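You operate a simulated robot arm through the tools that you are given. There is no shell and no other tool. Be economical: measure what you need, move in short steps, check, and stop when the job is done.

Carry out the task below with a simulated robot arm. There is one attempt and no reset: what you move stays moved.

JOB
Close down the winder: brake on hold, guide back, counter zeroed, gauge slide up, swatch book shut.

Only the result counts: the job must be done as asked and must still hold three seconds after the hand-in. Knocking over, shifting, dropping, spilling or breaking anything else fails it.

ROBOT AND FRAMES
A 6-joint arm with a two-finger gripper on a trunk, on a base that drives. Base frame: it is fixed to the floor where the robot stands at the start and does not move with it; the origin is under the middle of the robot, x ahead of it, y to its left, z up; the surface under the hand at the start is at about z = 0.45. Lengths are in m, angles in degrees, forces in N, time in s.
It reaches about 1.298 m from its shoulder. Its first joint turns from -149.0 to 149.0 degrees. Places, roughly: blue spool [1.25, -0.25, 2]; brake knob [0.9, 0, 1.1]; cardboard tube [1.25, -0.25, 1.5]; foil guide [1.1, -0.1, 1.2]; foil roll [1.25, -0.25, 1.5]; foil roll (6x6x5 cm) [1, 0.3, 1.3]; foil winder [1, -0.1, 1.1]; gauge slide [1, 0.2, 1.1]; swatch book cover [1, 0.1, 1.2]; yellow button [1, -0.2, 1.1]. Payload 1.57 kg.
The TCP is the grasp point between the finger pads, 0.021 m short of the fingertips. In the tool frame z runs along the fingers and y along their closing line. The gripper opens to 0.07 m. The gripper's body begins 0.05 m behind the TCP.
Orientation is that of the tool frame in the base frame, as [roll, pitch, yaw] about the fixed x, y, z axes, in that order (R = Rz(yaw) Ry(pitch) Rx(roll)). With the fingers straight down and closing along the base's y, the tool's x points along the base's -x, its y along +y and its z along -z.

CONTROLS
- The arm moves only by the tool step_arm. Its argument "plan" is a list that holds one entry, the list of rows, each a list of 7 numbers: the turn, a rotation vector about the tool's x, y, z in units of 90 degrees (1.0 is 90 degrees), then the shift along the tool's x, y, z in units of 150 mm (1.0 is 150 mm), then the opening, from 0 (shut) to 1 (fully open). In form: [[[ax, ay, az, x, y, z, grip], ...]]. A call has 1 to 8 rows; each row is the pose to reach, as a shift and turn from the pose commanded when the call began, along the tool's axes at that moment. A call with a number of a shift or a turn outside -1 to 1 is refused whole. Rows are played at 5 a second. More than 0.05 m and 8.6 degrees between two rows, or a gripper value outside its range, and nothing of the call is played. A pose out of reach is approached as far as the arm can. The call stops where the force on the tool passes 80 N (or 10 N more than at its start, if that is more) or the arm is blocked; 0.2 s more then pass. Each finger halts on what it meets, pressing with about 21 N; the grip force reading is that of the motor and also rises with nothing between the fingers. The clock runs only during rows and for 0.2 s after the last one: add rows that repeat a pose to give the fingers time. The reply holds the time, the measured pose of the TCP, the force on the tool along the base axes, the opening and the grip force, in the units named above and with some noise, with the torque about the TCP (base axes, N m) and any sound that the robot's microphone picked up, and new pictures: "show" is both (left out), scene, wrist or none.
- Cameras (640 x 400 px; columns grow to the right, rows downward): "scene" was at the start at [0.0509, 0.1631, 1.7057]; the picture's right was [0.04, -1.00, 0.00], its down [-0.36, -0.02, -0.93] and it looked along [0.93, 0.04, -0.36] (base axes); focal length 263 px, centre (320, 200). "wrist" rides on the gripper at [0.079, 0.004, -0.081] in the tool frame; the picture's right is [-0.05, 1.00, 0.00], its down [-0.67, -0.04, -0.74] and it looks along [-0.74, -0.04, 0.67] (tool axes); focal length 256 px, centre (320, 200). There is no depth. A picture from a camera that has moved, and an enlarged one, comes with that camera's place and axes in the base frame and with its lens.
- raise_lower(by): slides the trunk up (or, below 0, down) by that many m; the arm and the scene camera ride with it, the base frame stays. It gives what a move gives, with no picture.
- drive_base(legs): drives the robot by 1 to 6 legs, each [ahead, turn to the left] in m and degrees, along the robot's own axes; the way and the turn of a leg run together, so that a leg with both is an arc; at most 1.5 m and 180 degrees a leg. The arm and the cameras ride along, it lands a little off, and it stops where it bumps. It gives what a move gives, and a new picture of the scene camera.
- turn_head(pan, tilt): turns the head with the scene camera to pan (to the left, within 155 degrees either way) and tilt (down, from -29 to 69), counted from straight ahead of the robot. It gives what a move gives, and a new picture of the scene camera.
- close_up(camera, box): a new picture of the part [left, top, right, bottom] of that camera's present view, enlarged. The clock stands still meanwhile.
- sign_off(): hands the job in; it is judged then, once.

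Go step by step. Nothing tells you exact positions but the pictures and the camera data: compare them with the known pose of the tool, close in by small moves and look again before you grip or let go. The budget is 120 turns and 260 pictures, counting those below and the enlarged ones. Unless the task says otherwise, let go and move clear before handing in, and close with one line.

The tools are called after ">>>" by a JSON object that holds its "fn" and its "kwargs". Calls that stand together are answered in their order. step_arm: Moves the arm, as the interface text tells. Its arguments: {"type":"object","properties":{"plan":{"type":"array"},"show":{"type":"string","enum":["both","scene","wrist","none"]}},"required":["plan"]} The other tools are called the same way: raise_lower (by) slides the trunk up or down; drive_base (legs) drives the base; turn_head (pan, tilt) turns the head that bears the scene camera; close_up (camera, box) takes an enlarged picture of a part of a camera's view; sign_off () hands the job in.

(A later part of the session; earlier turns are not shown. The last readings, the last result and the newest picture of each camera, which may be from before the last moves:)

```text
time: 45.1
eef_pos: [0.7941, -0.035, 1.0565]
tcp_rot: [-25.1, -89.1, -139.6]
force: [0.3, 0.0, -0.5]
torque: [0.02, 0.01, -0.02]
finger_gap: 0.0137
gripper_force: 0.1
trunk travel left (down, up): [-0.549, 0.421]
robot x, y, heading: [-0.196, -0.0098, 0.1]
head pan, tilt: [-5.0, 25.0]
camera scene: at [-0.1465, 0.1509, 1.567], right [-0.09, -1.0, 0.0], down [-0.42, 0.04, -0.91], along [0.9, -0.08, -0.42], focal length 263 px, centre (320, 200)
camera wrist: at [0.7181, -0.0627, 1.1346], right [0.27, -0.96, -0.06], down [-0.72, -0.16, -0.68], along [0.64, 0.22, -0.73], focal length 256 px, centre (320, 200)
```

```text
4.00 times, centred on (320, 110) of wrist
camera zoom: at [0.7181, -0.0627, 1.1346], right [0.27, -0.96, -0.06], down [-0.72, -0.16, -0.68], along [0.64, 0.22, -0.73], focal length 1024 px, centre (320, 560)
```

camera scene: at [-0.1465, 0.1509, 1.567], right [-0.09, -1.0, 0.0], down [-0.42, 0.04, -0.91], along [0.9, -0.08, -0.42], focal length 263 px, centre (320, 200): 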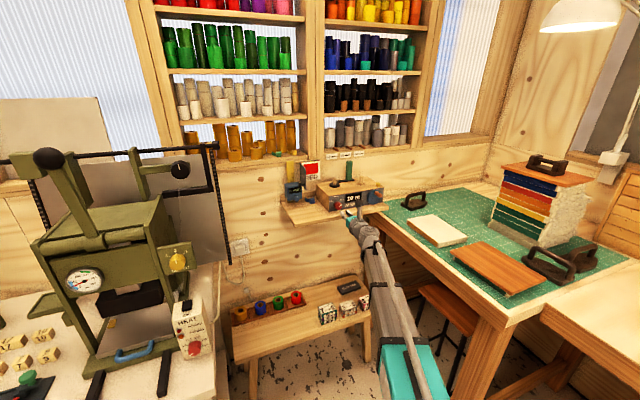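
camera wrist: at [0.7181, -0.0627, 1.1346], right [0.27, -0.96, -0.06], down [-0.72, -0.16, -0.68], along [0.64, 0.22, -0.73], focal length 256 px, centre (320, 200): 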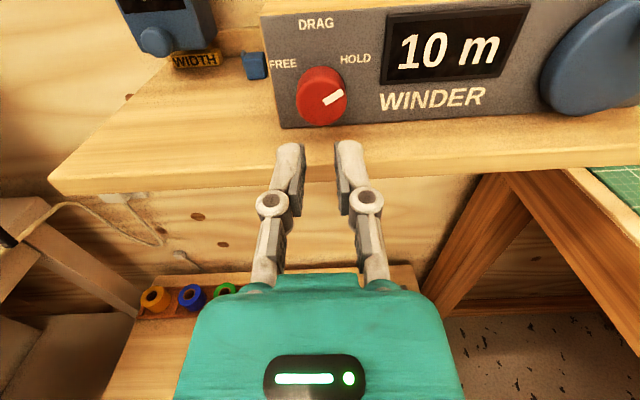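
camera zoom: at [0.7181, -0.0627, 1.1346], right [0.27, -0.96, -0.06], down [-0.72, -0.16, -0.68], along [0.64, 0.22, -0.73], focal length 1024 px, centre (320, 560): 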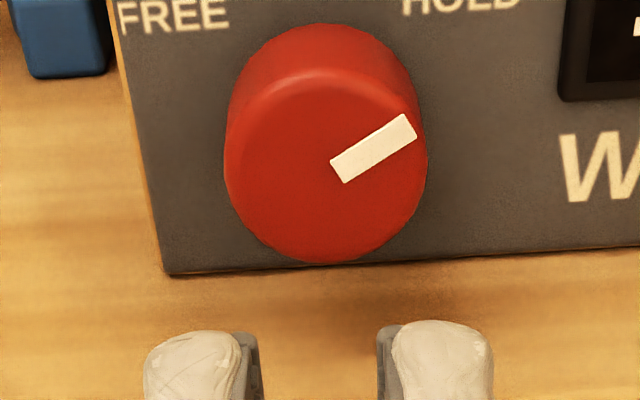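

The brake is on HOLD. Next, the counter button on the winder's top right. I raise the trunk 0.235 m, shut the fingers and tip the hand 45° down.

>>> {"fn": "raise_lower", "kwargs": {"by": 0.235}}

>>> {"fn": "step_arm", "kwargs": {"plan": [[[0, -0.0833, 0, -0.163, 0, -0.0107, 0], [0, -0.1667, 0, -0.323, 0, -0.0425, 0], [0, -0.25, 0, -0.477, 0, -0.095, 0], [0, -0.333, 0, -0.623, 0, -0.167, 0], [0, -0.4167, 0, -0.759, 0, -0.2576, 0], [0, -0.5, 0, -0.8815, 0, -0.365, 0]]], "show": "wrist"}}

```text
time: 47.6
eef_pos: [0.7954, -0.0353, 1.2919]
tcp_rot: [-30.8, -89.0, -133.8]
force: [0.3, 0.0, -0.4]
torque: [-0.02, -0.04, -0.02]
finger_gap: 0.0141
gripper_force: 0.0
trunk travel left (down, up): [-0.784, 0.186]
robot x, y, heading: [-0.1908, -0.0082, 0.0]
head pan, tilt: [-5.0, 25.0]
```

```text
time: 49.0
eef_pos: [0.7457, -0.0511, 1.1582]
tcp_rot: [-179.4, -45.6, 14.8]
force: [1.2, 0.6, 0.6]
torque: [0.0, 0.01, 0.02]
finger_gap: 0.0
gripper_force: 21.0
trunk travel left (down, up): [-0.784, 0.186]
robot x, y, heading: [-0.1916, -0.0109, 0.1]
head pan, tilt: [-5.0, 25.0]
camera wrist: at [0.7454, -0.0563, 1.2722], right [0.23, -0.97, -0.05], down [-0.97, -0.23, 0.04], along [-0.05, 0.04, -1.0], focal length 256 px, centre (320, 200)
```

wrist: 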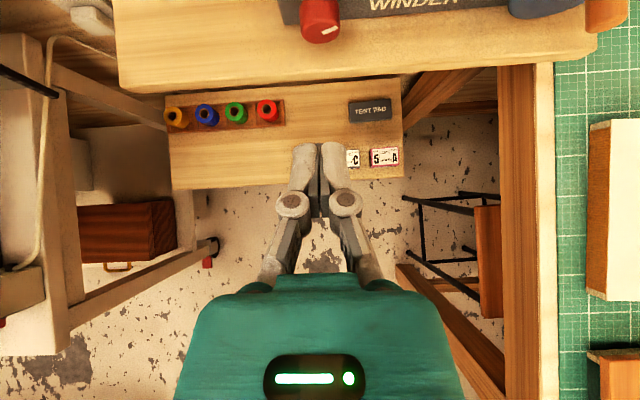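

The tipping model fits. Now moving right and forward over the winder toward the yellow button, at safe height.

>>> {"fn": "step_arm", "kwargs": {"plan": [[[0, 0, 0, 0, 0.25, 0, 0], [0, 0, 0, 0.1, 0.5, 0.1, 0], [0, 0, 0, 0.2, 0.75, 0.2, 0], [0, 0, 0, 0.35, 1, 0.35, 0], [0, 0, 0, 0.471, 1, 0.471, 0]]], "show": "wrist"}}

```text
time: 50.2
eef_pos: [0.8834, -0.1652, 1.1591]
tcp_rot: [-179.3, -45.7, 15.0]
force: [-0.1, -0.7, 0.2]
torque: [0.02, -0.04, -0.01]
finger_gap: 0.0
gripper_force: 20.9
out of reach, approached as far as the arm can: row 4, 5
trunk travel left (down, up): [-0.784, 0.186]
robot x, y, heading: [-0.1913, -0.0072, 0.1]
head pan, tilt: [-5.0, 25.0]
camera wrist: at [0.8832, -0.1716, 1.2721], right [0.23, -0.97, -0.05], down [-0.97, -0.23, 0.04], along [-0.05, 0.04, -1.0], focal length 256 px, centre (320, 200)
```

wrist: 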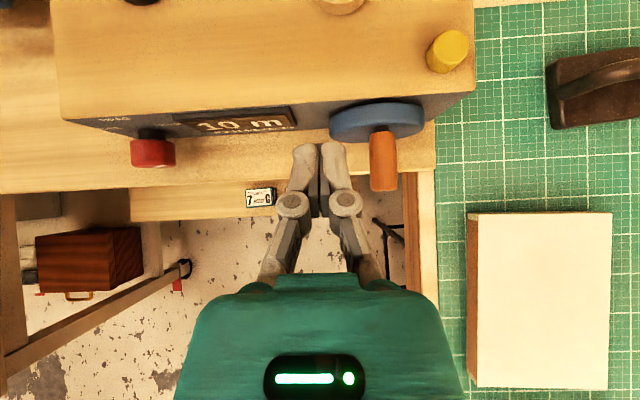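

>>> {"fn": "step_arm", "kwargs": {"plan": [[[0, 0, 0, 0.08, 0.2, 0.08, 0], [0, 0, 0, 0.17, 0.4, 0.17, 0], [0, 0, 0, 0.25, 0.56, 0.25, 0], [0, 0, 0, 0.337, 0.56, 0.337, 0]]], "show": "wrist"}}

>>> {"fn": "close_up", "kwargs": {"camera": "wrist", "box": [240, 90, 400, 190]}}

```text
time: 51.2
eef_pos: [0.9732, -0.2295, 1.1577]
tcp_rot: [-179.4, -45.8, 14.8]
force: [0.3, 0.0, 0.5]
torque: [-0.03, -0.03, 0.02]
finger_gap: 0.0
gripper_force: 21.2
trunk travel left (down, up): [-0.784, 0.186]
robot x, y, heading: [-0.1904, -0.0094, -0.0]
head pan, tilt: [-5.0, 25.0]
camera wrist: at [0.9723, -0.2345, 1.2722], right [0.23, -0.97, -0.05], down [-0.97, -0.23, 0.04], along [-0.05, 0.04, -1.0], focal length 256 px, centre (320, 200)
```

wrist: 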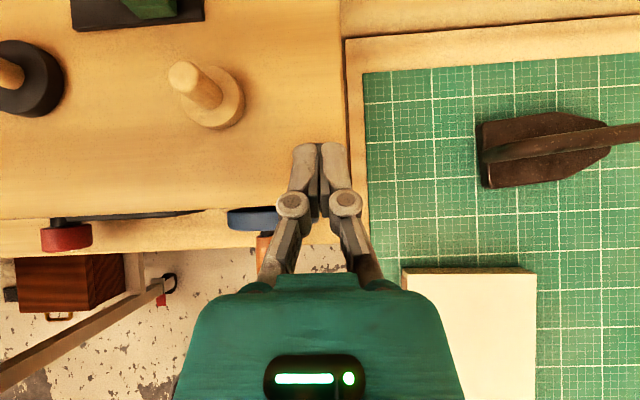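

```text
4.00 times, centred on (320, 140) of wrist
camera zoom: at [0.9723, -0.2345, 1.2722], right [0.23, -0.97, -0.05], down [-0.97, -0.23, 0.04], along [-0.05, 0.04, -1.0], focal length 1024 px, centre (320, 440)
```

zoom: 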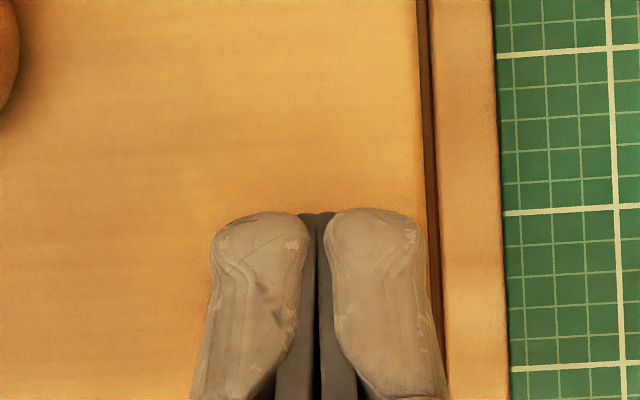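

The button is under the fingertips (computed within a few mm). Lowering with the trunk in small steps.

>>> {"fn": "raise_lower", "kwargs": {"by": -0.026}}

>>> {"fn": "raise_lower", "kwargs": {"by": -0.004}}

>>> {"fn": "raise_lower", "kwargs": {"by": -0.004}}

>>> {"fn": "close_up", "kwargs": {"camera": "scene", "box": [290, 160, 410, 235]}}

```text
time: 51.9
eef_pos: [0.9726, -0.228, 1.1329]
tcp_rot: [-179.4, -45.7, 15.0]
force: [-1.1, 0.8, 1.0]
torque: [0.02, -0.03, 0.01]
finger_gap: 0.0001
gripper_force: 21.2
trunk travel left (down, up): [-0.758, 0.212]
robot x, y, heading: [-0.1916, -0.0081, -0.1]
head pan, tilt: [-5.0, 25.0]
```

```text
time: 52.5
eef_pos: [0.9713, -0.2281, 1.1295]
tcp_rot: [-179.3, -46.0, 14.9]
force: [-0.3, 0.7, 1.1]
torque: [-0.02, -0.01, 0.02]
finger_gap: 0.0
gripper_force: 20.9
trunk travel left (down, up): [-0.754, 0.216]
robot x, y, heading: [-0.1947, -0.0102, 0.1]
head pan, tilt: [-5.0, 25.0]
heard: click
```

```text
time: 53.0
eef_pos: [0.9711, -0.2282, 1.1269]
tcp_rot: [-179.3, -45.8, 14.8]
force: [2.7, -0.6, 7.7]
torque: [0.01, -0.13, -0.05]
finger_gap: 0.006
gripper_force: 28.5
trunk travel left (down, up): [-0.75, 0.22]
robot x, y, heading: [-0.1927, -0.0098, 0.4]
head pan, tilt: [-5.0, 25.0]
```

```text
5.33 times, centred on (350, 198) of scene
camera zoom: at [-0.1475, 0.1511, 1.7681], right [-0.09, -1.0, 0.0], down [-0.42, 0.04, -0.91], along [0.9, -0.08, -0.42], focal length 1403 px, centre (160, 213)
```

zoom: 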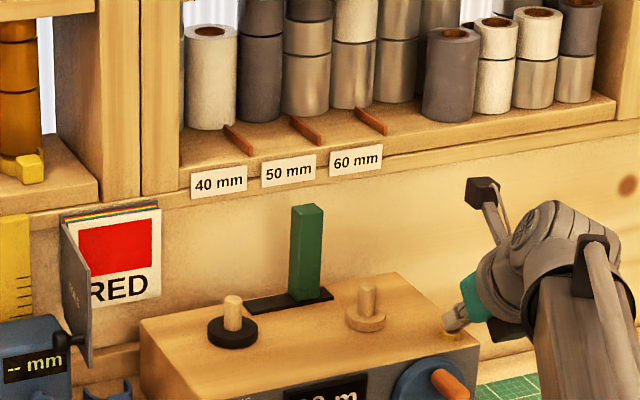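

Click heard. I'll lift off the button and look at the display.

>>> {"fn": "raise_lower", "kwargs": {"by": 0.034}}

>>> {"fn": "close_up", "kwargs": {"camera": "scene", "box": [270, 180, 430, 280]}}

```text
time: 53.8
eef_pos: [0.9706, -0.2289, 1.1597]
tcp_rot: [-179.2, -45.8, 14.9]
force: [-0.1, 0.0, -0.5]
torque: [0.0, 0.0, 0.01]
finger_gap: 0.0
gripper_force: 29.1
trunk travel left (down, up): [-0.784, 0.186]
robot x, y, heading: [-0.1936, -0.0102, 0.2]
head pan, tilt: [-5.0, 25.0]
```

```text
4.00 times, centred on (350, 230) of scene
camera zoom: at [-0.1462, 0.1509, 1.802], right [-0.09, -1.0, 0.0], down [-0.42, 0.04, -0.91], along [0.9, -0.08, -0.42], focal length 1052 px, centre (200, 80)
```

zoom: 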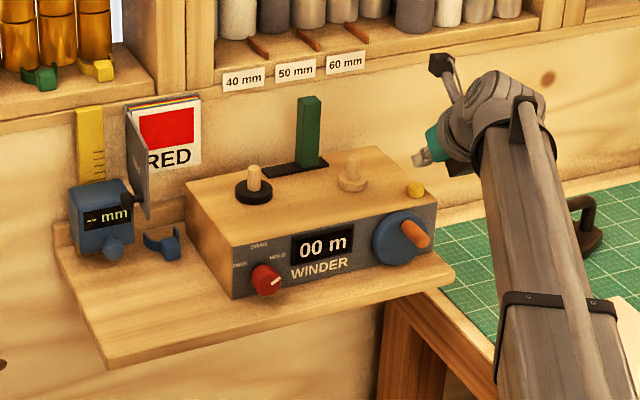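

The counter reads 00 m. Next the green guide: I raise 15 mm and bring the shut fingers to its right side (clear of the wooden spindle) to push it left along its rail.

>>> {"fn": "raise_lower", "kwargs": {"by": 0.015}}

>>> {"fn": "step_arm", "kwargs": {"plan": [[[0, 0, 0, 0.15, -0.05, 0.15, 0], [0, 0, 0, 0.3, -0.1, 0.3, 0], [0, 0, 0, 0.45, -0.2, 0.45, 0], [0, 0, 0, 0.547, -0.3, 0.547, 0]]], "show": "both"}}

```text
time: 54.4
eef_pos: [0.9733, -0.2279, 1.175]
tcp_rot: [-179.4, -45.8, 14.9]
force: [0.4, 0.1, -0.2]
torque: [0.02, 0.0, -0.01]
finger_gap: 0.0001
gripper_force: 28.5
trunk travel left (down, up): [-0.799, 0.171]
robot x, y, heading: [-0.1941, -0.0108, -0.0]
head pan, tilt: [-5.0, 25.0]
```

```text
time: 55.4
eef_pos: [1.0734, -0.1523, 1.1745]
tcp_rot: [-179.3, -45.9, 14.9]
force: [-0.3, -0.1, -0.9]
torque: [-0.02, 0.01, -0.03]
finger_gap: 0.0
gripper_force: 28.6
trunk travel left (down, up): [-0.799, 0.171]
robot x, y, heading: [-0.1914, -0.0123, 0.2]
head pan, tilt: [-5.0, 25.0]
camera scene: at [-0.1461, 0.1511, 1.817], right [-0.09, -1.0, 0.0], down [-0.42, 0.04, -0.91], along [0.9, -0.08, -0.42], focal length 263 px, centre (320, 200)
camera wrist: at [1.0708, -0.1591, 1.2875], right [0.23, -0.97, -0.05], down [-0.97, -0.23, 0.04], along [-0.05, 0.04, -1.0], focal length 256 px, centre (320, 200)
```

scene: 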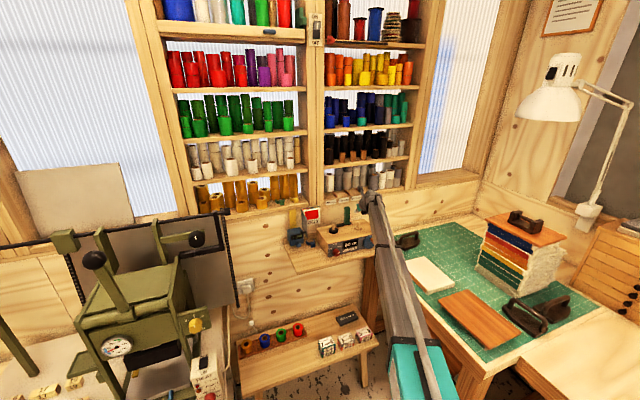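
wrist: 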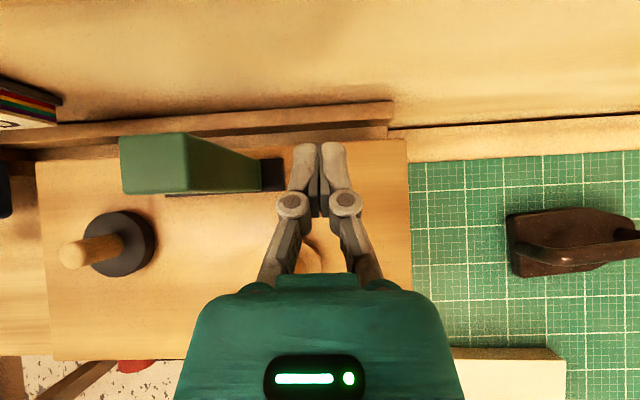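

The guide is 25 mm left of the fingers with good overlap in depth. Pushing left about 60 mm in total, then checking.

>>> {"fn": "step_arm", "kwargs": {"plan": [[[0, 0, 0, 0, -0.08, 0, 0], [0, 0, 0, 0, -0.16, 0, 0], [0, 0, 0, 0, -0.22, 0, 0], [0, 0, 0, 0, -0.28, 0, 0], [0, 0, 0, 0, -0.34, 0, 0], [0, 0, 0, 0, -0.4, 0, 0]]], "show": "wrist"}}

```text
time: 56.8
eef_pos: [1.0557, -0.0951, 1.1735]
tcp_rot: [-179.3, -45.9, 14.9]
force: [0.5, -0.7, 0.0]
torque: [0.0, -0.02, 0.02]
finger_gap: 0.0
gripper_force: 27.8
trunk travel left (down, up): [-0.799, 0.171]
robot x, y, heading: [-0.1954, -0.009, 0.0]
head pan, tilt: [-5.0, 25.0]
camera wrist: at [1.0556, -0.1016, 1.2876], right [0.23, -0.97, -0.05], down [-0.97, -0.23, 0.04], along [-0.05, 0.04, -1.0], focal length 256 px, centre (320, 200)
```

wrist: 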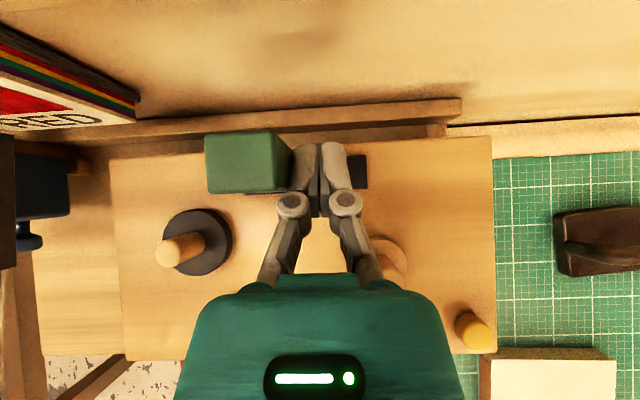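

>>> {"fn": "step_arm", "kwargs": {"plan": [[[0, 0, 0, 0, -0.04, 0, 0], [0, 0, 0, 0, -0.08, 0, 0], [0, 0, 0, 0, -0.11, 0, 0], [0, 0, 0, 0, -0.14, 0, 0], [0, 0, 0, 0, -0.16, 0, 0]]], "show": "wrist"}}

```text
time: 58.0
eef_pos: [1.0509, -0.0786, 1.1732]
tcp_rot: [-179.4, -46.0, 14.8]
force: [12.2, -21.7, 6.4]
torque: [0.15, 0.03, -0.05]
finger_gap: 0.0
gripper_force: 29.1
trunk travel left (down, up): [-0.799, 0.171]
robot x, y, heading: [-0.1927, -0.0112, 0.1]
head pan, tilt: [-5.0, 25.0]
camera wrist: at [1.0501, -0.0849, 1.2871], right [0.22, -0.97, -0.05], down [-0.97, -0.23, 0.04], along [-0.05, 0.04, -1.0], focal length 256 px, centre (320, 200)
```

wrist: 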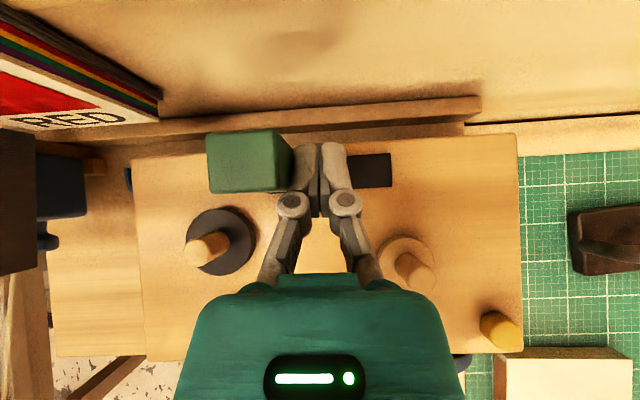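

Force rose to 25 N: the guide is at its left end stop. I back off to the right, raise clear and look.

>>> {"fn": "step_arm", "kwargs": {"plan": [[[0, 0, 0, 0, 0.1, 0, 0], [0, 0, 0, 0, 0.25, 0, 0]]], "show": "none"}}

>>> {"fn": "step_arm", "kwargs": {"plan": [[[0, 0, 0, -0.2, 0.05, -0.2, 0], [0, 0, 0, -0.4, 0.05, -0.4, 0], [0, 0, 0, -0.6, 0.0, -0.6, 0], [0, 0, 0, -0.8, 0, -0.8, 0], [0, 0, 0, -0.9, 0, -0.9, 0]]], "show": "wrist"}}

>>> {"fn": "close_up", "kwargs": {"camera": "scene", "box": [270, 180, 430, 280]}}

```text
time: 58.6
eef_pos: [1.0574, -0.1081, 1.1737]
tcp_rot: [-179.2, -45.9, 14.9]
force: [0.2, -1.8, 0.6]
torque: [0.0, 0.0, -0.01]
finger_gap: 0.0001
gripper_force: 28.3
trunk travel left (down, up): [-0.799, 0.171]
robot x, y, heading: [-0.1931, -0.0125, 0.0]
head pan, tilt: [-5.0, 25.0]
```

```text
time: 59.8
eef_pos: [0.8744, -0.1586, 1.1736]
tcp_rot: [-179.2, -45.7, 14.8]
force: [0.0, -0.1, 0.0]
torque: [0.01, 0.0, 0.01]
finger_gap: 0.0
gripper_force: 28.7
trunk travel left (down, up): [-0.799, 0.171]
robot x, y, heading: [-0.1956, -0.0109, -0.1]
head pan, tilt: [-5.0, 25.0]
camera wrist: at [0.8735, -0.1645, 1.2875], right [0.23, -0.97, -0.05], down [-0.97, -0.23, 0.04], along [-0.05, 0.04, -1.0], focal length 256 px, centre (320, 200)
```

wrist: 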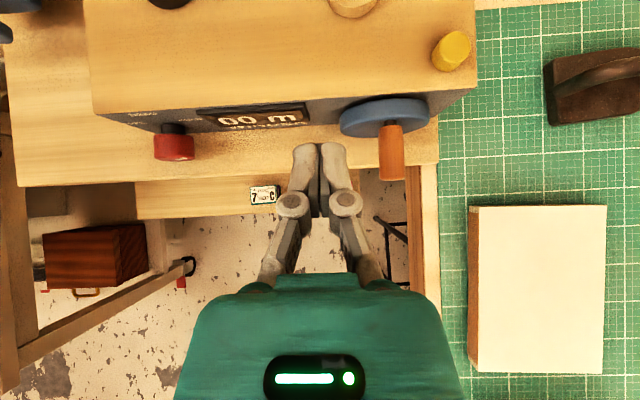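

```text
4.00 times, centred on (350, 230) of scene
camera zoom: at [-0.1467, 0.1507, 1.8171], right [-0.09, -1.0, 0.0], down [-0.42, 0.04, -0.91], along [0.9, -0.08, -0.42], focal length 1052 px, centre (200, 80)
```

zoom: 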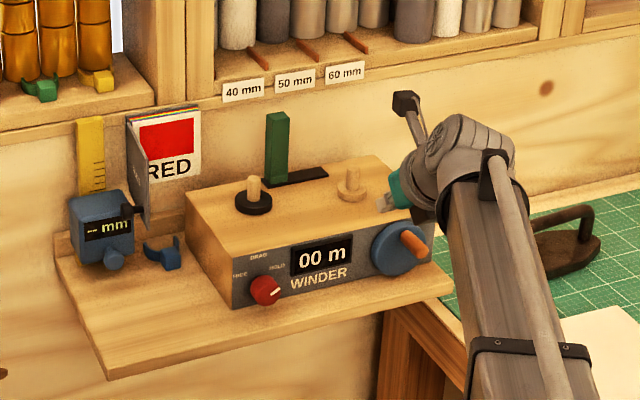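

The guide is fully left, counter 00. Next the swatch cover: hinge about (1.057,0.141), free edge about (0.953,0.119), z 1.10–1.20. I pitch the hand level first.

>>> {"fn": "step_arm", "kwargs": {"plan": [[[0, 0.0833, 0, 0.163, 0, -0.011, 0], [0, 0.1667, 0, 0.322, 0, -0.042, 0], [0, 0.25, 0, 0.477, 0, -0.095, 0], [0, 0.333, 0, 0.623, 0, -0.167, 0], [0, 0.4167, 0, 0.759, 0, -0.257, 0], [0, 0.5, 0, 0.8815, 0, -0.365, 0]]], "show": "none"}}

>>> {"fn": "step_arm", "kwargs": {"plan": [[[0, 0, 0, 0, -0.1, -0.2, 0], [0, 0, 0, 0, -0.3, -0.4, 0], [0, 0, 0, 0, -0.6, -0.4, 0], [0, 0, 0, 0, -0.9, -0.4, 0], [0, 0, 0, 0, -1, -0.4, 0]]], "show": "none"}}

>>> {"fn": "step_arm", "kwargs": {"plan": [[[0, 0, 0, 0, -0.3, 0, 0], [0, 0, 0, 0, -0.6, 0, 0], [0, 0, 0, 0, -0.9, 0, 0], [0, 0, 0, 0, -1, 0, 0]]], "show": "wrist"}}

```text
time: 61.2
eef_pos: [0.9268, -0.1463, 1.3065]
tcp_rot: [-28.8, -89.1, -135.8]
force: [0.3, -0.9, 0.3]
torque: [-0.01, 0.0, 0.02]
finger_gap: 0.0002
gripper_force: 28.2
trunk travel left (down, up): [-0.799, 0.171]
robot x, y, heading: [-0.195, -0.0113, -0.1]
head pan, tilt: [-5.0, 25.0]
```

```text
time: 62.4
eef_pos: [0.8308, -0.0195, 1.3073]
tcp_rot: [-28.5, -89.0, -136.2]
force: [-0.3, -0.8, 0.3]
torque: [0.0, 0.02, 0.02]
finger_gap: 0.0
gripper_force: 27.7
trunk travel left (down, up): [-0.799, 0.171]
robot x, y, heading: [-0.194, -0.0083, 0.2]
head pan, tilt: [-5.0, 25.0]
```

```text
time: 63.4
eef_pos: [0.7909, 0.1266, 1.3076]
tcp_rot: [-27.2, -89.0, -137.5]
force: [0.6, -1.1, 0.2]
torque: [0.02, 0.02, -0.03]
finger_gap: 0.0
gripper_force: 28.0
trunk travel left (down, up): [-0.799, 0.171]
robot x, y, heading: [-0.1944, -0.0108, -0.0]
head pan, tilt: [-5.0, 25.0]
camera wrist: at [0.7135, 0.1001, 1.3849], right [0.26, -0.96, -0.06], down [-0.72, -0.15, -0.68], along [0.64, 0.22, -0.73], focal length 256 px, centre (320, 200)
```

wrist: 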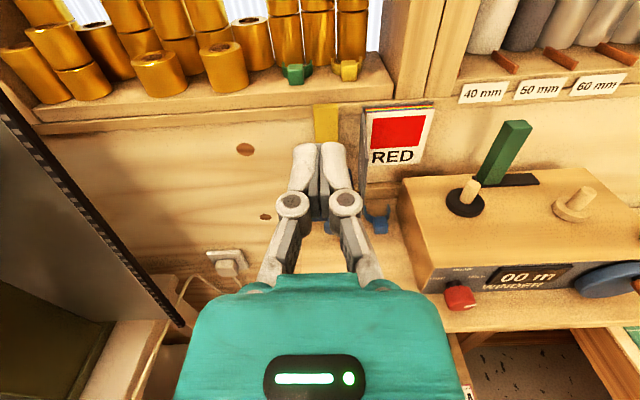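

Now lowering to z≈1.165 in front of the book.

>>> {"fn": "raise_lower", "kwargs": {"by": -0.14}}

>>> {"fn": "step_arm", "kwargs": {"plan": [[[0, 0, 0, 0, -0.05, 0.2, 0], [0, 0, 0, 0, -0.05, 0.4, 0]]], "show": "both"}}

```text
time: 65.1
eef_pos: [0.7915, 0.1252, 1.1668]
tcp_rot: [-27.1, -89.0, -137.5]
force: [0.3, -0.5, 0.8]
torque: [0.03, 0.03, 0.0]
finger_gap: 0.0
gripper_force: 29.0
trunk travel left (down, up): [-0.659, 0.311]
robot x, y, heading: [-0.1931, -0.0106, 0.2]
head pan, tilt: [-5.0, 25.0]
```

```text
time: 65.7
eef_pos: [0.8476, 0.1491, 1.1659]
tcp_rot: [-26.4, -89.0, -138.2]
force: [-0.1, -0.3, -0.5]
torque: [-0.01, -0.02, 0.0]
finger_gap: 0.0
gripper_force: 29.0
trunk travel left (down, up): [-0.659, 0.311]
robot x, y, heading: [-0.1919, -0.007, -0.0]
head pan, tilt: [-5.0, 25.0]
camera scene: at [-0.1461, 0.1511, 1.677], right [-0.09, -1.0, 0.0], down [-0.42, 0.04, -0.91], along [0.9, -0.08, -0.42], focal length 263 px, centre (320, 200)
camera wrist: at [0.7701, 0.1225, 1.2446], right [0.27, -0.96, -0.06], down [-0.72, -0.16, -0.68], along [0.64, 0.22, -0.73], focal length 256 px, centre (320, 200)
```

scene: 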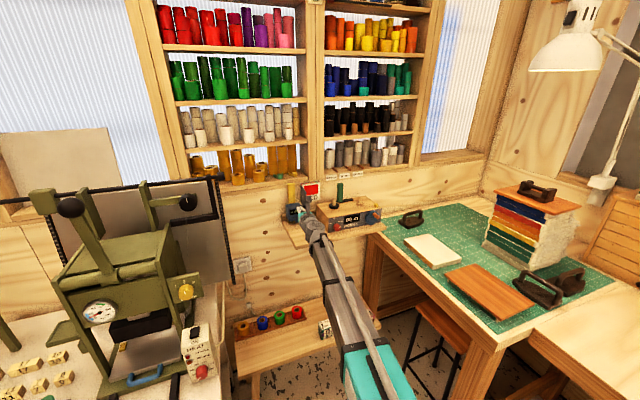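
wrist: 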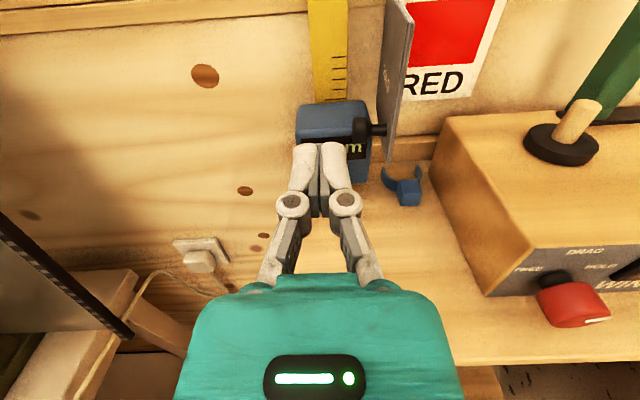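

The black ball is the cover's knob (z≈1.12, below finger height). I slide the fingertips in on the left side of the cover, above the blue slide.

>>> {"fn": "step_arm", "kwargs": {"plan": [[[0, 0, 0, 0, 0.0, 0.25, 0], [0, 0, 0, 0, 0.05, 0.5, 0], [0, 0, 0, 0, 0.09, 0.7, 0], [0, 0, 0, 0, 0.1, 0.8, 0]]], "show": "wrist"}}

```text
time: 66.7
eef_pos: [0.967, 0.1645, 1.1659]
tcp_rot: [-26.0, -88.9, -138.7]
force: [-0.6, -0.7, -0.1]
torque: [-0.01, 0.0, -0.03]
finger_gap: 0.0001
gripper_force: 28.7
out of reach, approached as far as the arm can: row 4
trunk travel left (down, up): [-0.659, 0.311]
robot x, y, heading: [-0.1921, -0.0128, 0.1]
head pan, tilt: [-5.0, 25.0]
camera wrist: at [0.8898, 0.1377, 1.2447], right [0.27, -0.96, -0.06], down [-0.72, -0.15, -0.68], along [0.64, 0.22, -0.73], focal length 256 px, centre (320, 200)
```

wrist: 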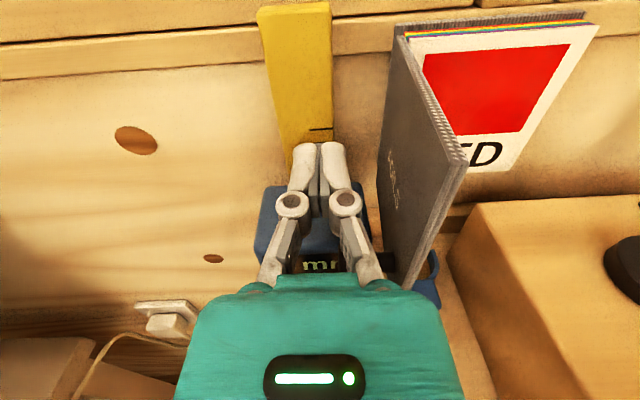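

Fingertips are beside the cover. Sweeping right along an arc about the hinge.

>>> {"fn": "step_arm", "kwargs": {"plan": [[[0, 0, 0, 0, 0.133, 0, 0], [0, 0, 0, 0, 0.253, 0, 0], [0, 0, 0, 0, 0.32, 0.01, 0], [0, 0, 0, 0, 0.39, 0.02, 0], [0, 0, 0, 0, 0.45, 0.05, 0], [0, 0, 0, 0, 0.51, 0.087, 0]]], "show": "wrist"}}

```text
time: 68.1
eef_pos: [1.0006, 0.0964, 1.1669]
tcp_rot: [-29.0, -89.0, -135.6]
force: [-0.9, 0.2, -0.9]
torque: [0.03, -0.01, 0.01]
finger_gap: 0.0001
gripper_force: 28.6
trunk travel left (down, up): [-0.659, 0.311]
robot x, y, heading: [-0.193, -0.0073, 0.1]
head pan, tilt: [-5.0, 25.0]
camera wrist: at [0.9223, 0.0692, 1.2446], right [0.26, -0.96, -0.06], down [-0.72, -0.15, -0.68], along [0.64, 0.22, -0.73], focal length 256 px, centre (320, 200)
```

wrist: 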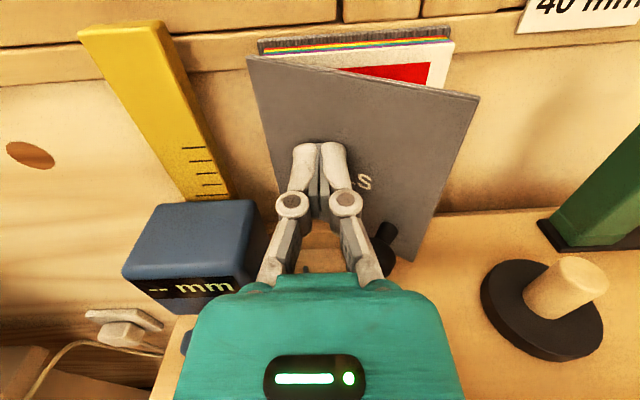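

Closing nicely. Continue right and forward until it lies flat.

>>> {"fn": "step_arm", "kwargs": {"plan": [[[0, 0, 0, 0, 0.07, 0.06, 0], [0, 0, 0, 0, 0.11, 0.12, 0], [0, 0, 0, 0, 0.13, 0.17, 0], [0, 0, 0, 0, 0.15, 0.21, 0], [0, 0, 0, 0, 0.15, 0.24, 0]]], "show": "wrist"}}

```text
time: 69.3
eef_pos: [1.0327, 0.082, 1.169]
tcp_rot: [-20.4, -88.9, -144.1]
force: [-59.9, -6.6, -26.8]
torque: [-0.27, 0.82, 0.36]
finger_gap: 0.0061
gripper_force: 28.7
trunk travel left (down, up): [-0.659, 0.311]
robot x, y, heading: [-0.1958, -0.0086, 0.0]
head pan, tilt: [-5.0, 25.0]
camera wrist: at [0.9548, 0.0564, 1.2474], right [0.27, -0.96, -0.06], down [-0.72, -0.16, -0.68], along [0.64, 0.22, -0.73], focal length 256 px, centre (320, 200)
```

wrist: 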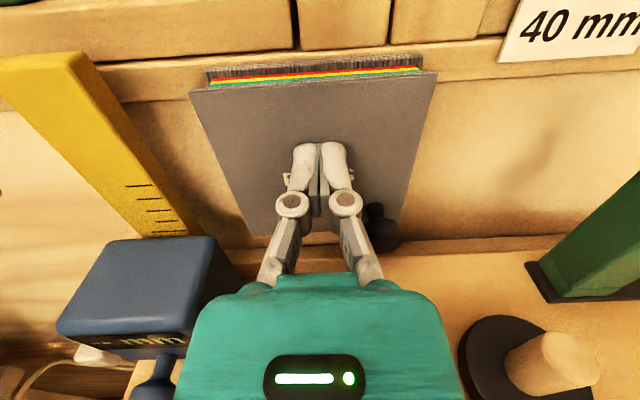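

The cover is flat. Backing straight off and checking it stays shut.

>>> {"fn": "step_arm", "kwargs": {"plan": [[[0, 0, 0, 0, 0, -0.15, 0], [0, 0, 0, 0, 0, -0.4, 0], [0, 0, 0, 0, 0, -0.7, 0], [0, 0, 0, 0, 0, -1, 0], [0, 0, 0, 0, 0, -1, 0.3], [0, 0, 0, 0, 0, -1, 0.7]]], "show": "wrist"}}

```text
time: 70.7
eef_pos: [0.8946, 0.045, 1.1655]
tcp_rot: [-29.5, -88.9, -135.1]
force: [-0.2, 0.0, -0.4]
torque: [0.0, -0.01, 0.0]
finger_gap: 0.0487
gripper_force: 0.0
trunk travel left (down, up): [-0.659, 0.311]
robot x, y, heading: [-0.1941, -0.0146, -0.1]
head pan, tilt: [-5.0, 25.0]
camera wrist: at [0.8177, 0.0178, 1.2445], right [0.27, -0.96, -0.06], down [-0.72, -0.16, -0.68], along [0.64, 0.22, -0.73], focal length 256 px, centre (320, 200)
```

wrist: 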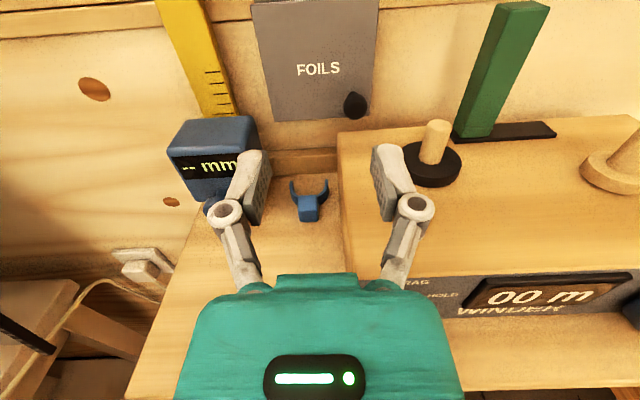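

The cover stays shut. Last: the gauge slide (blue body with a small front knob). I move left in front of it and lower to look.

>>> {"fn": "step_arm", "kwargs": {"plan": [[[0, 0, 0, 0, -0.1, -0.3, 0.7], [0, 0, 0, 0, -0.3, -0.5, 0.7], [0, 0, 0, 0, -0.6, -0.6, 0.7], [0, 0, 0, 0, -0.8, -0.6, 0.7]]], "show": "none"}}

>>> {"fn": "raise_lower", "kwargs": {"by": -0.09}}

>>> {"fn": "step_arm", "kwargs": {"plan": [[[0, 0, 0, 0, 0, 0, 0.6]]], "show": "both"}}

```text
time: 71.7
eef_pos: [0.7751, 0.1369, 1.1662]
tcp_rot: [-31.9, -89.1, -132.9]
force: [-1.0, 0.2, -1.1]
torque: [0.02, 0.0, 0.0]
finger_gap: 0.0491
gripper_force: 0.0
out of reach, approached as far as the arm can: row 1, 2, 3, 4
trunk travel left (down, up): [-0.659, 0.311]
robot x, y, heading: [-0.1956, -0.0134, 0.0]
head pan, tilt: [-5.0, 25.0]
```

```text
time: 72.9
eef_pos: [0.7755, 0.1359, 1.0757]
tcp_rot: [-31.5, -89.1, -133.2]
force: [-0.3, -0.5, -0.2]
torque: [0.02, -0.01, -0.02]
finger_gap: 0.0487
gripper_force: 0.2
trunk travel left (down, up): [-0.569, 0.401]
robot x, y, heading: [-0.1916, -0.0109, 0.2]
head pan, tilt: [-5.0, 25.0]
```

```text
time: 73.3
eef_pos: [0.7759, 0.136, 1.0763]
tcp_rot: [-31.6, -89.0, -133.0]
force: [-0.9, 0.2, -0.2]
torque: [0.03, -0.03, 0.02]
finger_gap: 0.0421
gripper_force: 0.1
trunk travel left (down, up): [-0.569, 0.401]
robot x, y, heading: [-0.1946, -0.0106, -0.0]
head pan, tilt: [-5.0, 25.0]
camera scene: at [-0.1465, 0.1509, 1.5871], right [-0.09, -1.0, 0.0], down [-0.42, 0.04, -0.91], along [0.9, -0.08, -0.42], focal length 263 px, centre (320, 200)
camera wrist: at [0.6985, 0.1102, 1.1546], right [0.27, -0.96, -0.06], down [-0.72, -0.16, -0.68], along [0.64, 0.22, -0.73], focal length 256 px, centre (320, 200)
```

scene: 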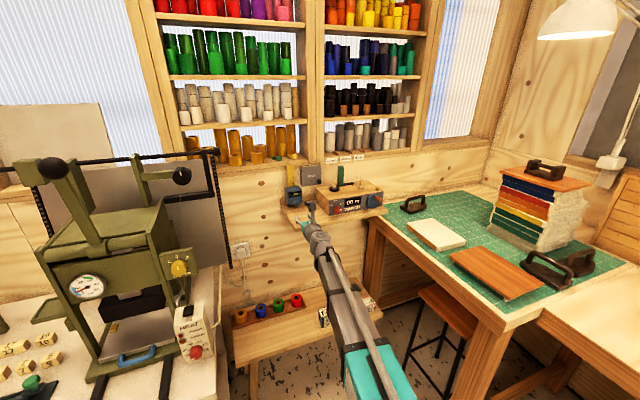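
wrist: 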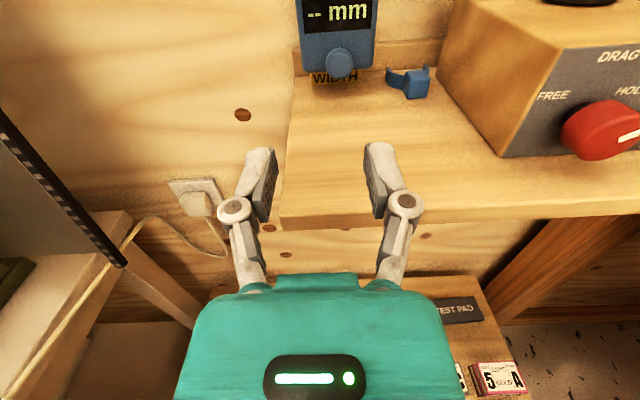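

Knob of the slide located at (0.938,0.163,1.070). I lower 6 mm and approach along its axis to 60 mm before it, then check.

>>> {"fn": "raise_lower", "kwargs": {"by": -0.006}}

>>> {"fn": "step_arm", "kwargs": {"plan": [[[0, 0, 0, 0, 0.06, 0.2, 0.65], [0, 0, 0, 0, 0.118, 0.45, 0.65], [0, 0, 0, 0, 0.118, 0.68, 0.65]]], "show": "wrist"}}

```text
time: 73.9
eef_pos: [0.7748, 0.1368, 1.0706]
tcp_rot: [-31.4, -89.1, -133.1]
force: [-0.4, 0.5, -0.3]
torque: [-0.01, 0.02, 0.0]
finger_gap: 0.0421
gripper_force: 0.1
trunk travel left (down, up): [-0.563, 0.407]
robot x, y, heading: [-0.193, -0.0077, -0.3]
head pan, tilt: [-5.0, 25.0]
```

```text
time: 74.7
eef_pos: [0.8814, 0.1491, 1.0701]
tcp_rot: [-40.0, -89.2, -124.6]
force: [-0.4, -0.6, 0.5]
torque: [0.0, 0.02, 0.0]
finger_gap: 0.0454
gripper_force: 0.1
trunk travel left (down, up): [-0.563, 0.407]
robot x, y, heading: [-0.191, -0.0104, 0.1]
head pan, tilt: [-5.0, 25.0]
camera wrist: at [0.8036, 0.1226, 1.1481], right [0.27, -0.96, -0.06], down [-0.72, -0.16, -0.67], along [0.64, 0.22, -0.74], focal length 256 px, centre (320, 200)
```

wrist: 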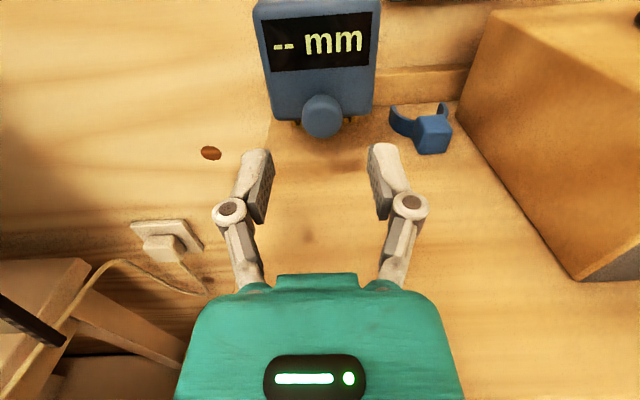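

>>> {"fn": "step_arm", "kwargs": {"plan": [[[0, 0, 0, 0, 0.0, 0.15, 0.65], [0, 0, 0, 0, 0.0, 0.3, 0.65]]], "show": "wrist"}}

>>> {"fn": "close_up", "kwargs": {"camera": "wrist", "box": [220, 100, 420, 225]}}

```text
time: 75.3
eef_pos: [0.9232, 0.1579, 1.0696]
tcp_rot: [-32.7, -89.0, -131.9]
force: [0.3, -0.1, -0.1]
torque: [0.01, -0.02, -0.04]
finger_gap: 0.0453
gripper_force: 0.1
trunk travel left (down, up): [-0.563, 0.407]
robot x, y, heading: [-0.1922, -0.0081, 0.2]
head pan, tilt: [-5.0, 25.0]
camera wrist: at [0.8468, 0.1316, 1.1484], right [0.27, -0.96, -0.06], down [-0.72, -0.16, -0.68], along [0.64, 0.22, -0.73], focal length 256 px, centre (320, 200)
```

wrist: 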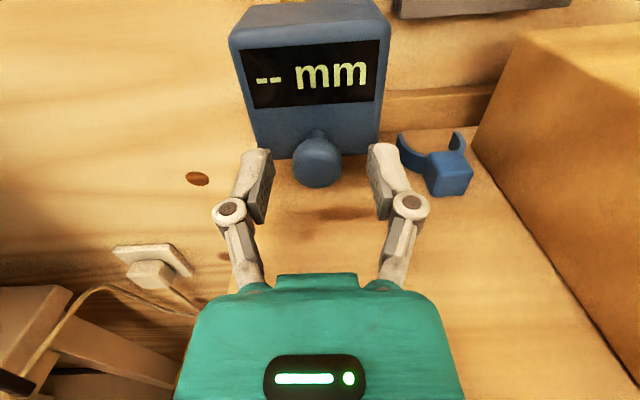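

```text
3.20 times, centred on (320, 162) of wrist
camera zoom: at [0.8468, 0.1316, 1.1484], right [0.27, -0.96, -0.06], down [-0.72, -0.16, -0.68], along [0.64, 0.22, -0.73], focal length 819 px, centre (320, 320)
```

zoom: 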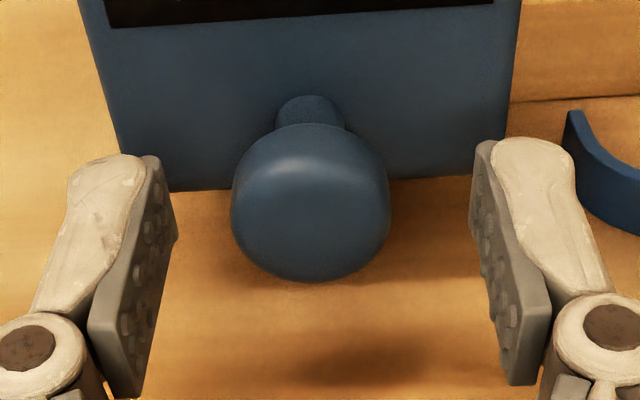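

Knob between the fingertips. Advance 6 mm and grip.

>>> {"fn": "step_arm", "kwargs": {"plan": [[[0, 0, 0, 0, 0.0, 0.04, 0.65], [0, 0, 0, 0, 0, 0.04, 0.2], [0, 0, 0, 0, 0, 0.04, 0.2], [0, 0, 0, 0, 0, 0.04, 0.2]]], "show": "wrist"}}

```text
time: 76.3
eef_pos: [0.9289, 0.1608, 1.0703]
tcp_rot: [-28.7, -89.1, -135.8]
force: [-4.5, 5.3, -2.0]
torque: [0.04, 0.07, 0.08]
finger_gap: 0.0243
gripper_force: 31.5
trunk travel left (down, up): [-0.563, 0.407]
robot x, y, heading: [-0.1961, -0.0112, 0.2]
head pan, tilt: [-5.0, 25.0]
camera wrist: at [0.8514, 0.1346, 1.1488], right [0.27, -0.96, -0.06], down [-0.72, -0.16, -0.68], along [0.64, 0.22, -0.73], focal length 256 px, centre (320, 200)
```

wrist: 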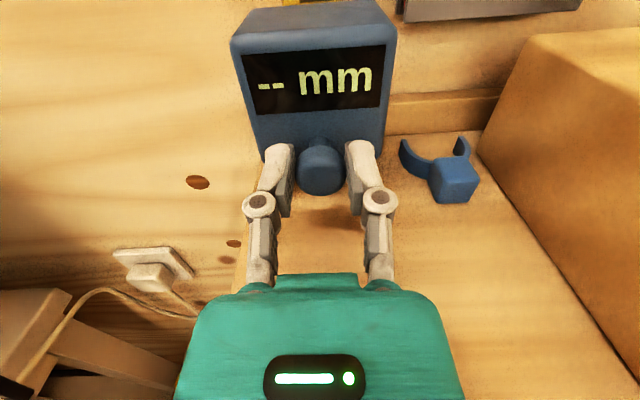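

Gripped at 24 mm. Lifting by the trunk in steps.

>>> {"fn": "raise_lower", "kwargs": {"by": 0.02}}

>>> {"fn": "raise_lower", "kwargs": {"by": 0.02}}

>>> {"fn": "step_arm", "kwargs": {"plan": [[[0, 0, 0, 0, 0, 0, 0.2]]], "show": "wrist"}}

>>> {"fn": "close_up", "kwargs": {"camera": "scene", "box": [260, 150, 360, 250]}}

```text
time: 76.9
eef_pos: [0.9286, 0.1609, 1.0908]
tcp_rot: [-27.9, -89.1, -136.7]
force: [-4.9, 7.8, -0.2]
torque: [0.02, 0.05, 0.13]
finger_gap: 0.0241
gripper_force: 31.5
trunk travel left (down, up): [-0.583, 0.387]
robot x, y, heading: [-0.1944, -0.0108, 0.2]
head pan, tilt: [-5.0, 25.0]
```

```text
time: 77.6
eef_pos: [0.9289, 0.161, 1.1108]
tcp_rot: [-27.5, -89.1, -137.0]
force: [-6.0, 6.8, -0.3]
torque: [0.04, 0.01, 0.16]
finger_gap: 0.0242
gripper_force: 32.3
trunk travel left (down, up): [-0.603, 0.367]
robot x, y, heading: [-0.1939, -0.0063, -0.0]
head pan, tilt: [-5.0, 25.0]
```

```text
time: 78.0
eef_pos: [0.9284, 0.1609, 1.1092]
tcp_rot: [-27.5, -89.1, -137.2]
force: [-5.0, 8.6, -0.2]
torque: [0.04, 0.04, 0.11]
finger_gap: 0.0239
gripper_force: 32.9
trunk travel left (down, up): [-0.603, 0.367]
robot x, y, heading: [-0.1951, -0.0073, 0.3]
head pan, tilt: [-5.0, 25.0]
camera wrist: at [0.8514, 0.1347, 1.1889], right [0.27, -0.96, -0.06], down [-0.72, -0.16, -0.68], along [0.64, 0.22, -0.73], focal length 256 px, centre (320, 200)
```

wrist: 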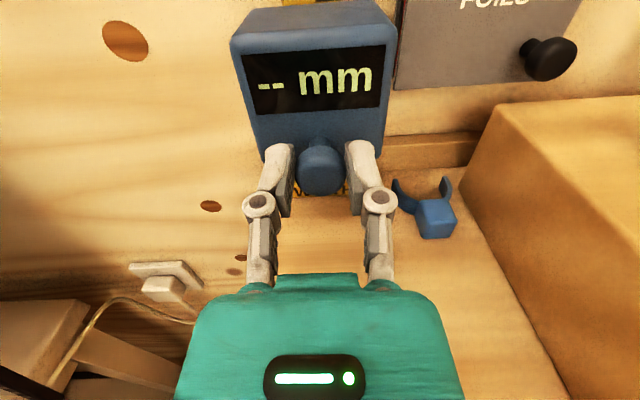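

```text
4.00 times, centred on (310, 200) of scene
camera zoom: at [-0.1472, 0.1521, 1.6209], right [-0.09, -1.0, 0.0], down [-0.42, 0.04, -0.91], along [0.9, -0.08, -0.42], focal length 1052 px, centre (360, 200)
```

zoom: 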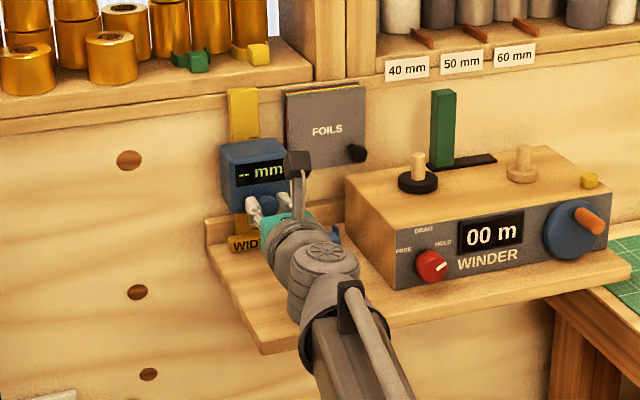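

Slide follows freely (40 mm up). Keep lifting until it meets the stop.

>>> {"fn": "raise_lower", "kwargs": {"by": 0.02}}

>>> {"fn": "raise_lower", "kwargs": {"by": 0.01}}

>>> {"fn": "close_up", "kwargs": {"camera": "scene", "box": [260, 150, 360, 250]}}

```text
time: 78.7
eef_pos: [0.9278, 0.162, 1.1313]
tcp_rot: [-27.5, -89.1, -137.1]
force: [-4.8, 9.5, -1.3]
torque: [0.11, -0.05, 0.15]
finger_gap: 0.0241
gripper_force: 31.6
trunk travel left (down, up): [-0.623, 0.347]
robot x, y, heading: [-0.1931, -0.01, -0.1]
head pan, tilt: [-5.0, 25.0]
```

```text
time: 79.2
eef_pos: [0.9293, 0.1609, 1.1408]
tcp_rot: [-27.4, -89.1, -137.2]
force: [-4.7, 9.5, -0.7]
torque: [0.03, 0.01, 0.16]
finger_gap: 0.0239
gripper_force: 32.4
trunk travel left (down, up): [-0.633, 0.337]
robot x, y, heading: [-0.1921, -0.0092, 0.3]
head pan, tilt: [-5.0, 25.0]
```

```text
4.00 times, centred on (310, 200) of scene
camera zoom: at [-0.1472, 0.1522, 1.651], right [-0.09, -1.0, 0.0], down [-0.42, 0.04, -0.91], along [0.9, -0.08, -0.42], focal length 1052 px, centre (360, 200)
```

zoom: 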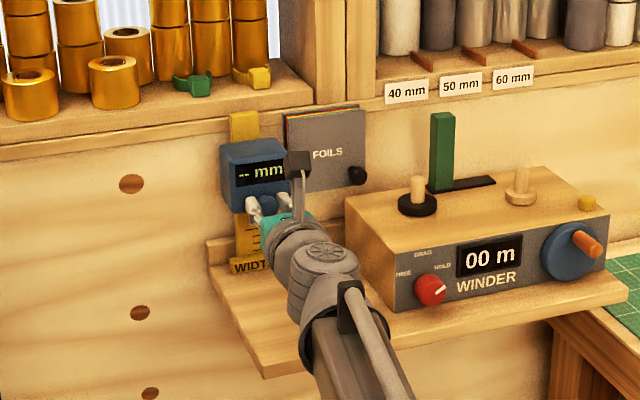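

>>> {"fn": "raise_lower", "kwargs": {"by": 0.008}}

>>> {"fn": "raise_lower", "kwargs": {"by": 0.006}}

>>> {"fn": "close_up", "kwargs": {"camera": "scene", "box": [285, 160, 325, 200]}}

```text
time: 79.8
eef_pos: [0.9287, 0.1619, 1.148]
tcp_rot: [-27.3, -89.1, -137.3]
force: [-5.1, 9.3, -1.0]
torque: [0.02, 0.0, 0.15]
finger_gap: 0.0241
gripper_force: 32.5
trunk travel left (down, up): [-0.641, 0.329]
robot x, y, heading: [-0.1964, -0.012, -0.1]
head pan, tilt: [-5.0, 25.0]
```

```text
time: 80.4
eef_pos: [0.9278, 0.1627, 1.1546]
tcp_rot: [-27.2, -89.1, -137.4]
force: [-5.4, 9.5, -0.5]
torque: [0.04, 0.03, 0.15]
finger_gap: 0.0239
gripper_force: 32.2
trunk travel left (down, up): [-0.647, 0.323]
robot x, y, heading: [-0.1941, -0.0097, 0.1]
head pan, tilt: [-5.0, 25.0]
```

```text
10.00 times, centred on (305, 180) of scene
camera zoom: at [-0.1472, 0.1524, 1.6649], right [-0.09, -1.0, 0.0], down [-0.42, 0.04, -0.91], along [0.9, -0.08, -0.42], focal length 2631 px, centre (470, 400)
```

zoom: 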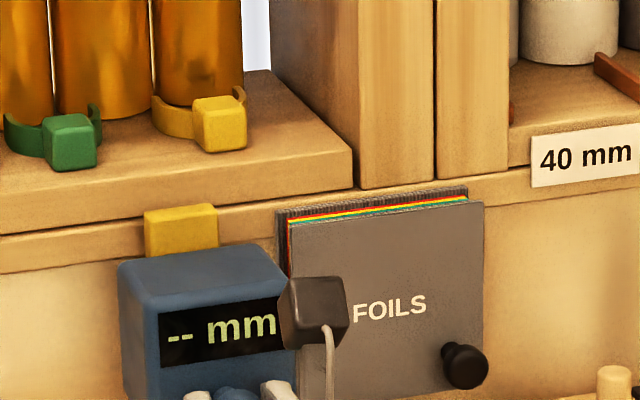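

>>> {"fn": "raise_lower", "kwargs": {"by": 0.006}}

>>> {"fn": "raise_lower", "kwargs": {"by": 0.005}}

>>> {"fn": "close_up", "kwargs": {"camera": "scene", "box": [285, 160, 325, 200]}}

```text
time: 80.9
eef_pos: [0.9285, 0.1605, 1.1609]
tcp_rot: [-27.0, -89.1, -137.6]
force: [-4.6, 10.1, 0.0]
torque: [0.07, -0.1, 0.12]
finger_gap: 0.0239
gripper_force: 31.8
trunk travel left (down, up): [-0.653, 0.317]
robot x, y, heading: [-0.1929, -0.0038, -0.1]
head pan, tilt: [-5.0, 25.0]
```

```text
time: 81.5
eef_pos: [0.9287, 0.1613, 1.1661]
tcp_rot: [-26.9, -89.1, -137.7]
force: [-5.0, 10.0, -0.4]
torque: [0.06, 0.1, 0.15]
finger_gap: 0.0239
gripper_force: 31.9
trunk travel left (down, up): [-0.658, 0.312]
robot x, y, heading: [-0.1948, -0.0114, 0.2]
head pan, tilt: [-5.0, 25.0]
```

```text
10.00 times, centred on (305, 180) of scene
camera zoom: at [-0.1471, 0.1525, 1.6759], right [-0.09, -1.0, 0.0], down [-0.42, 0.04, -0.91], along [0.9, -0.08, -0.42], focal length 2631 px, centre (470, 400)
```

zoom: 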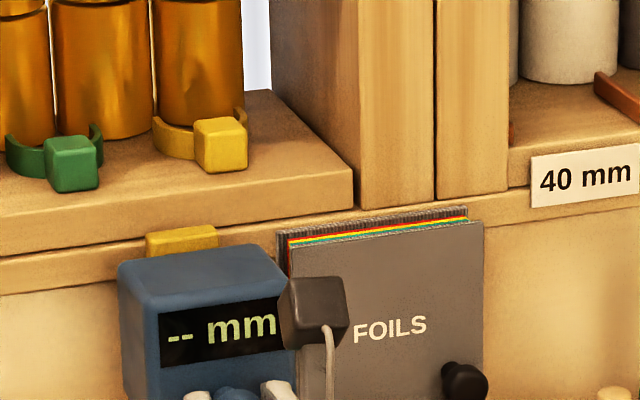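

>>> {"fn": "raise_lower", "kwargs": {"by": 0.005}}

>>> {"fn": "raise_lower", "kwargs": {"by": 0.004}}

>>> {"fn": "close_up", "kwargs": {"camera": "scene", "box": [285, 160, 325, 200]}}

```text
time: 82.0
eef_pos: [0.9292, 0.1619, 1.1677]
tcp_rot: [-28.9, -89.2, -135.7]
force: [-15.0, 8.3, -25.1]
torque: [-0.11, 0.48, 0.2]
finger_gap: 0.024
gripper_force: 32.0
trunk travel left (down, up): [-0.663, 0.307]
robot x, y, heading: [-0.1904, -0.0091, 0.2]
head pan, tilt: [-5.0, 25.0]
```

```text
time: 82.5
eef_pos: [0.9304, 0.1593, 1.1752]
tcp_rot: [-31.1, -89.1, -133.7]
force: [-0.8, 3.0, 0.0]
torque: [0.0, 0.06, -0.18]
finger_gap: 0.0182
gripper_force: 3.0
trunk travel left (down, up): [-0.667, 0.303]
robot x, y, heading: [-0.1929, -0.0085, 0.0]
head pan, tilt: [-5.0, 25.0]
```

```text
10.00 times, centred on (305, 180) of scene
camera zoom: at [-0.1465, 0.1518, 1.6854], right [-0.09, -1.0, 0.0], down [-0.42, 0.04, -0.91], along [0.9, -0.08, -0.42], focal length 2631 px, centre (470, 400)
```

zoom: 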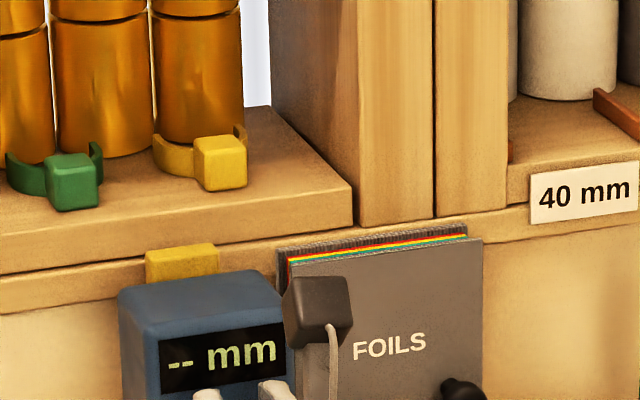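

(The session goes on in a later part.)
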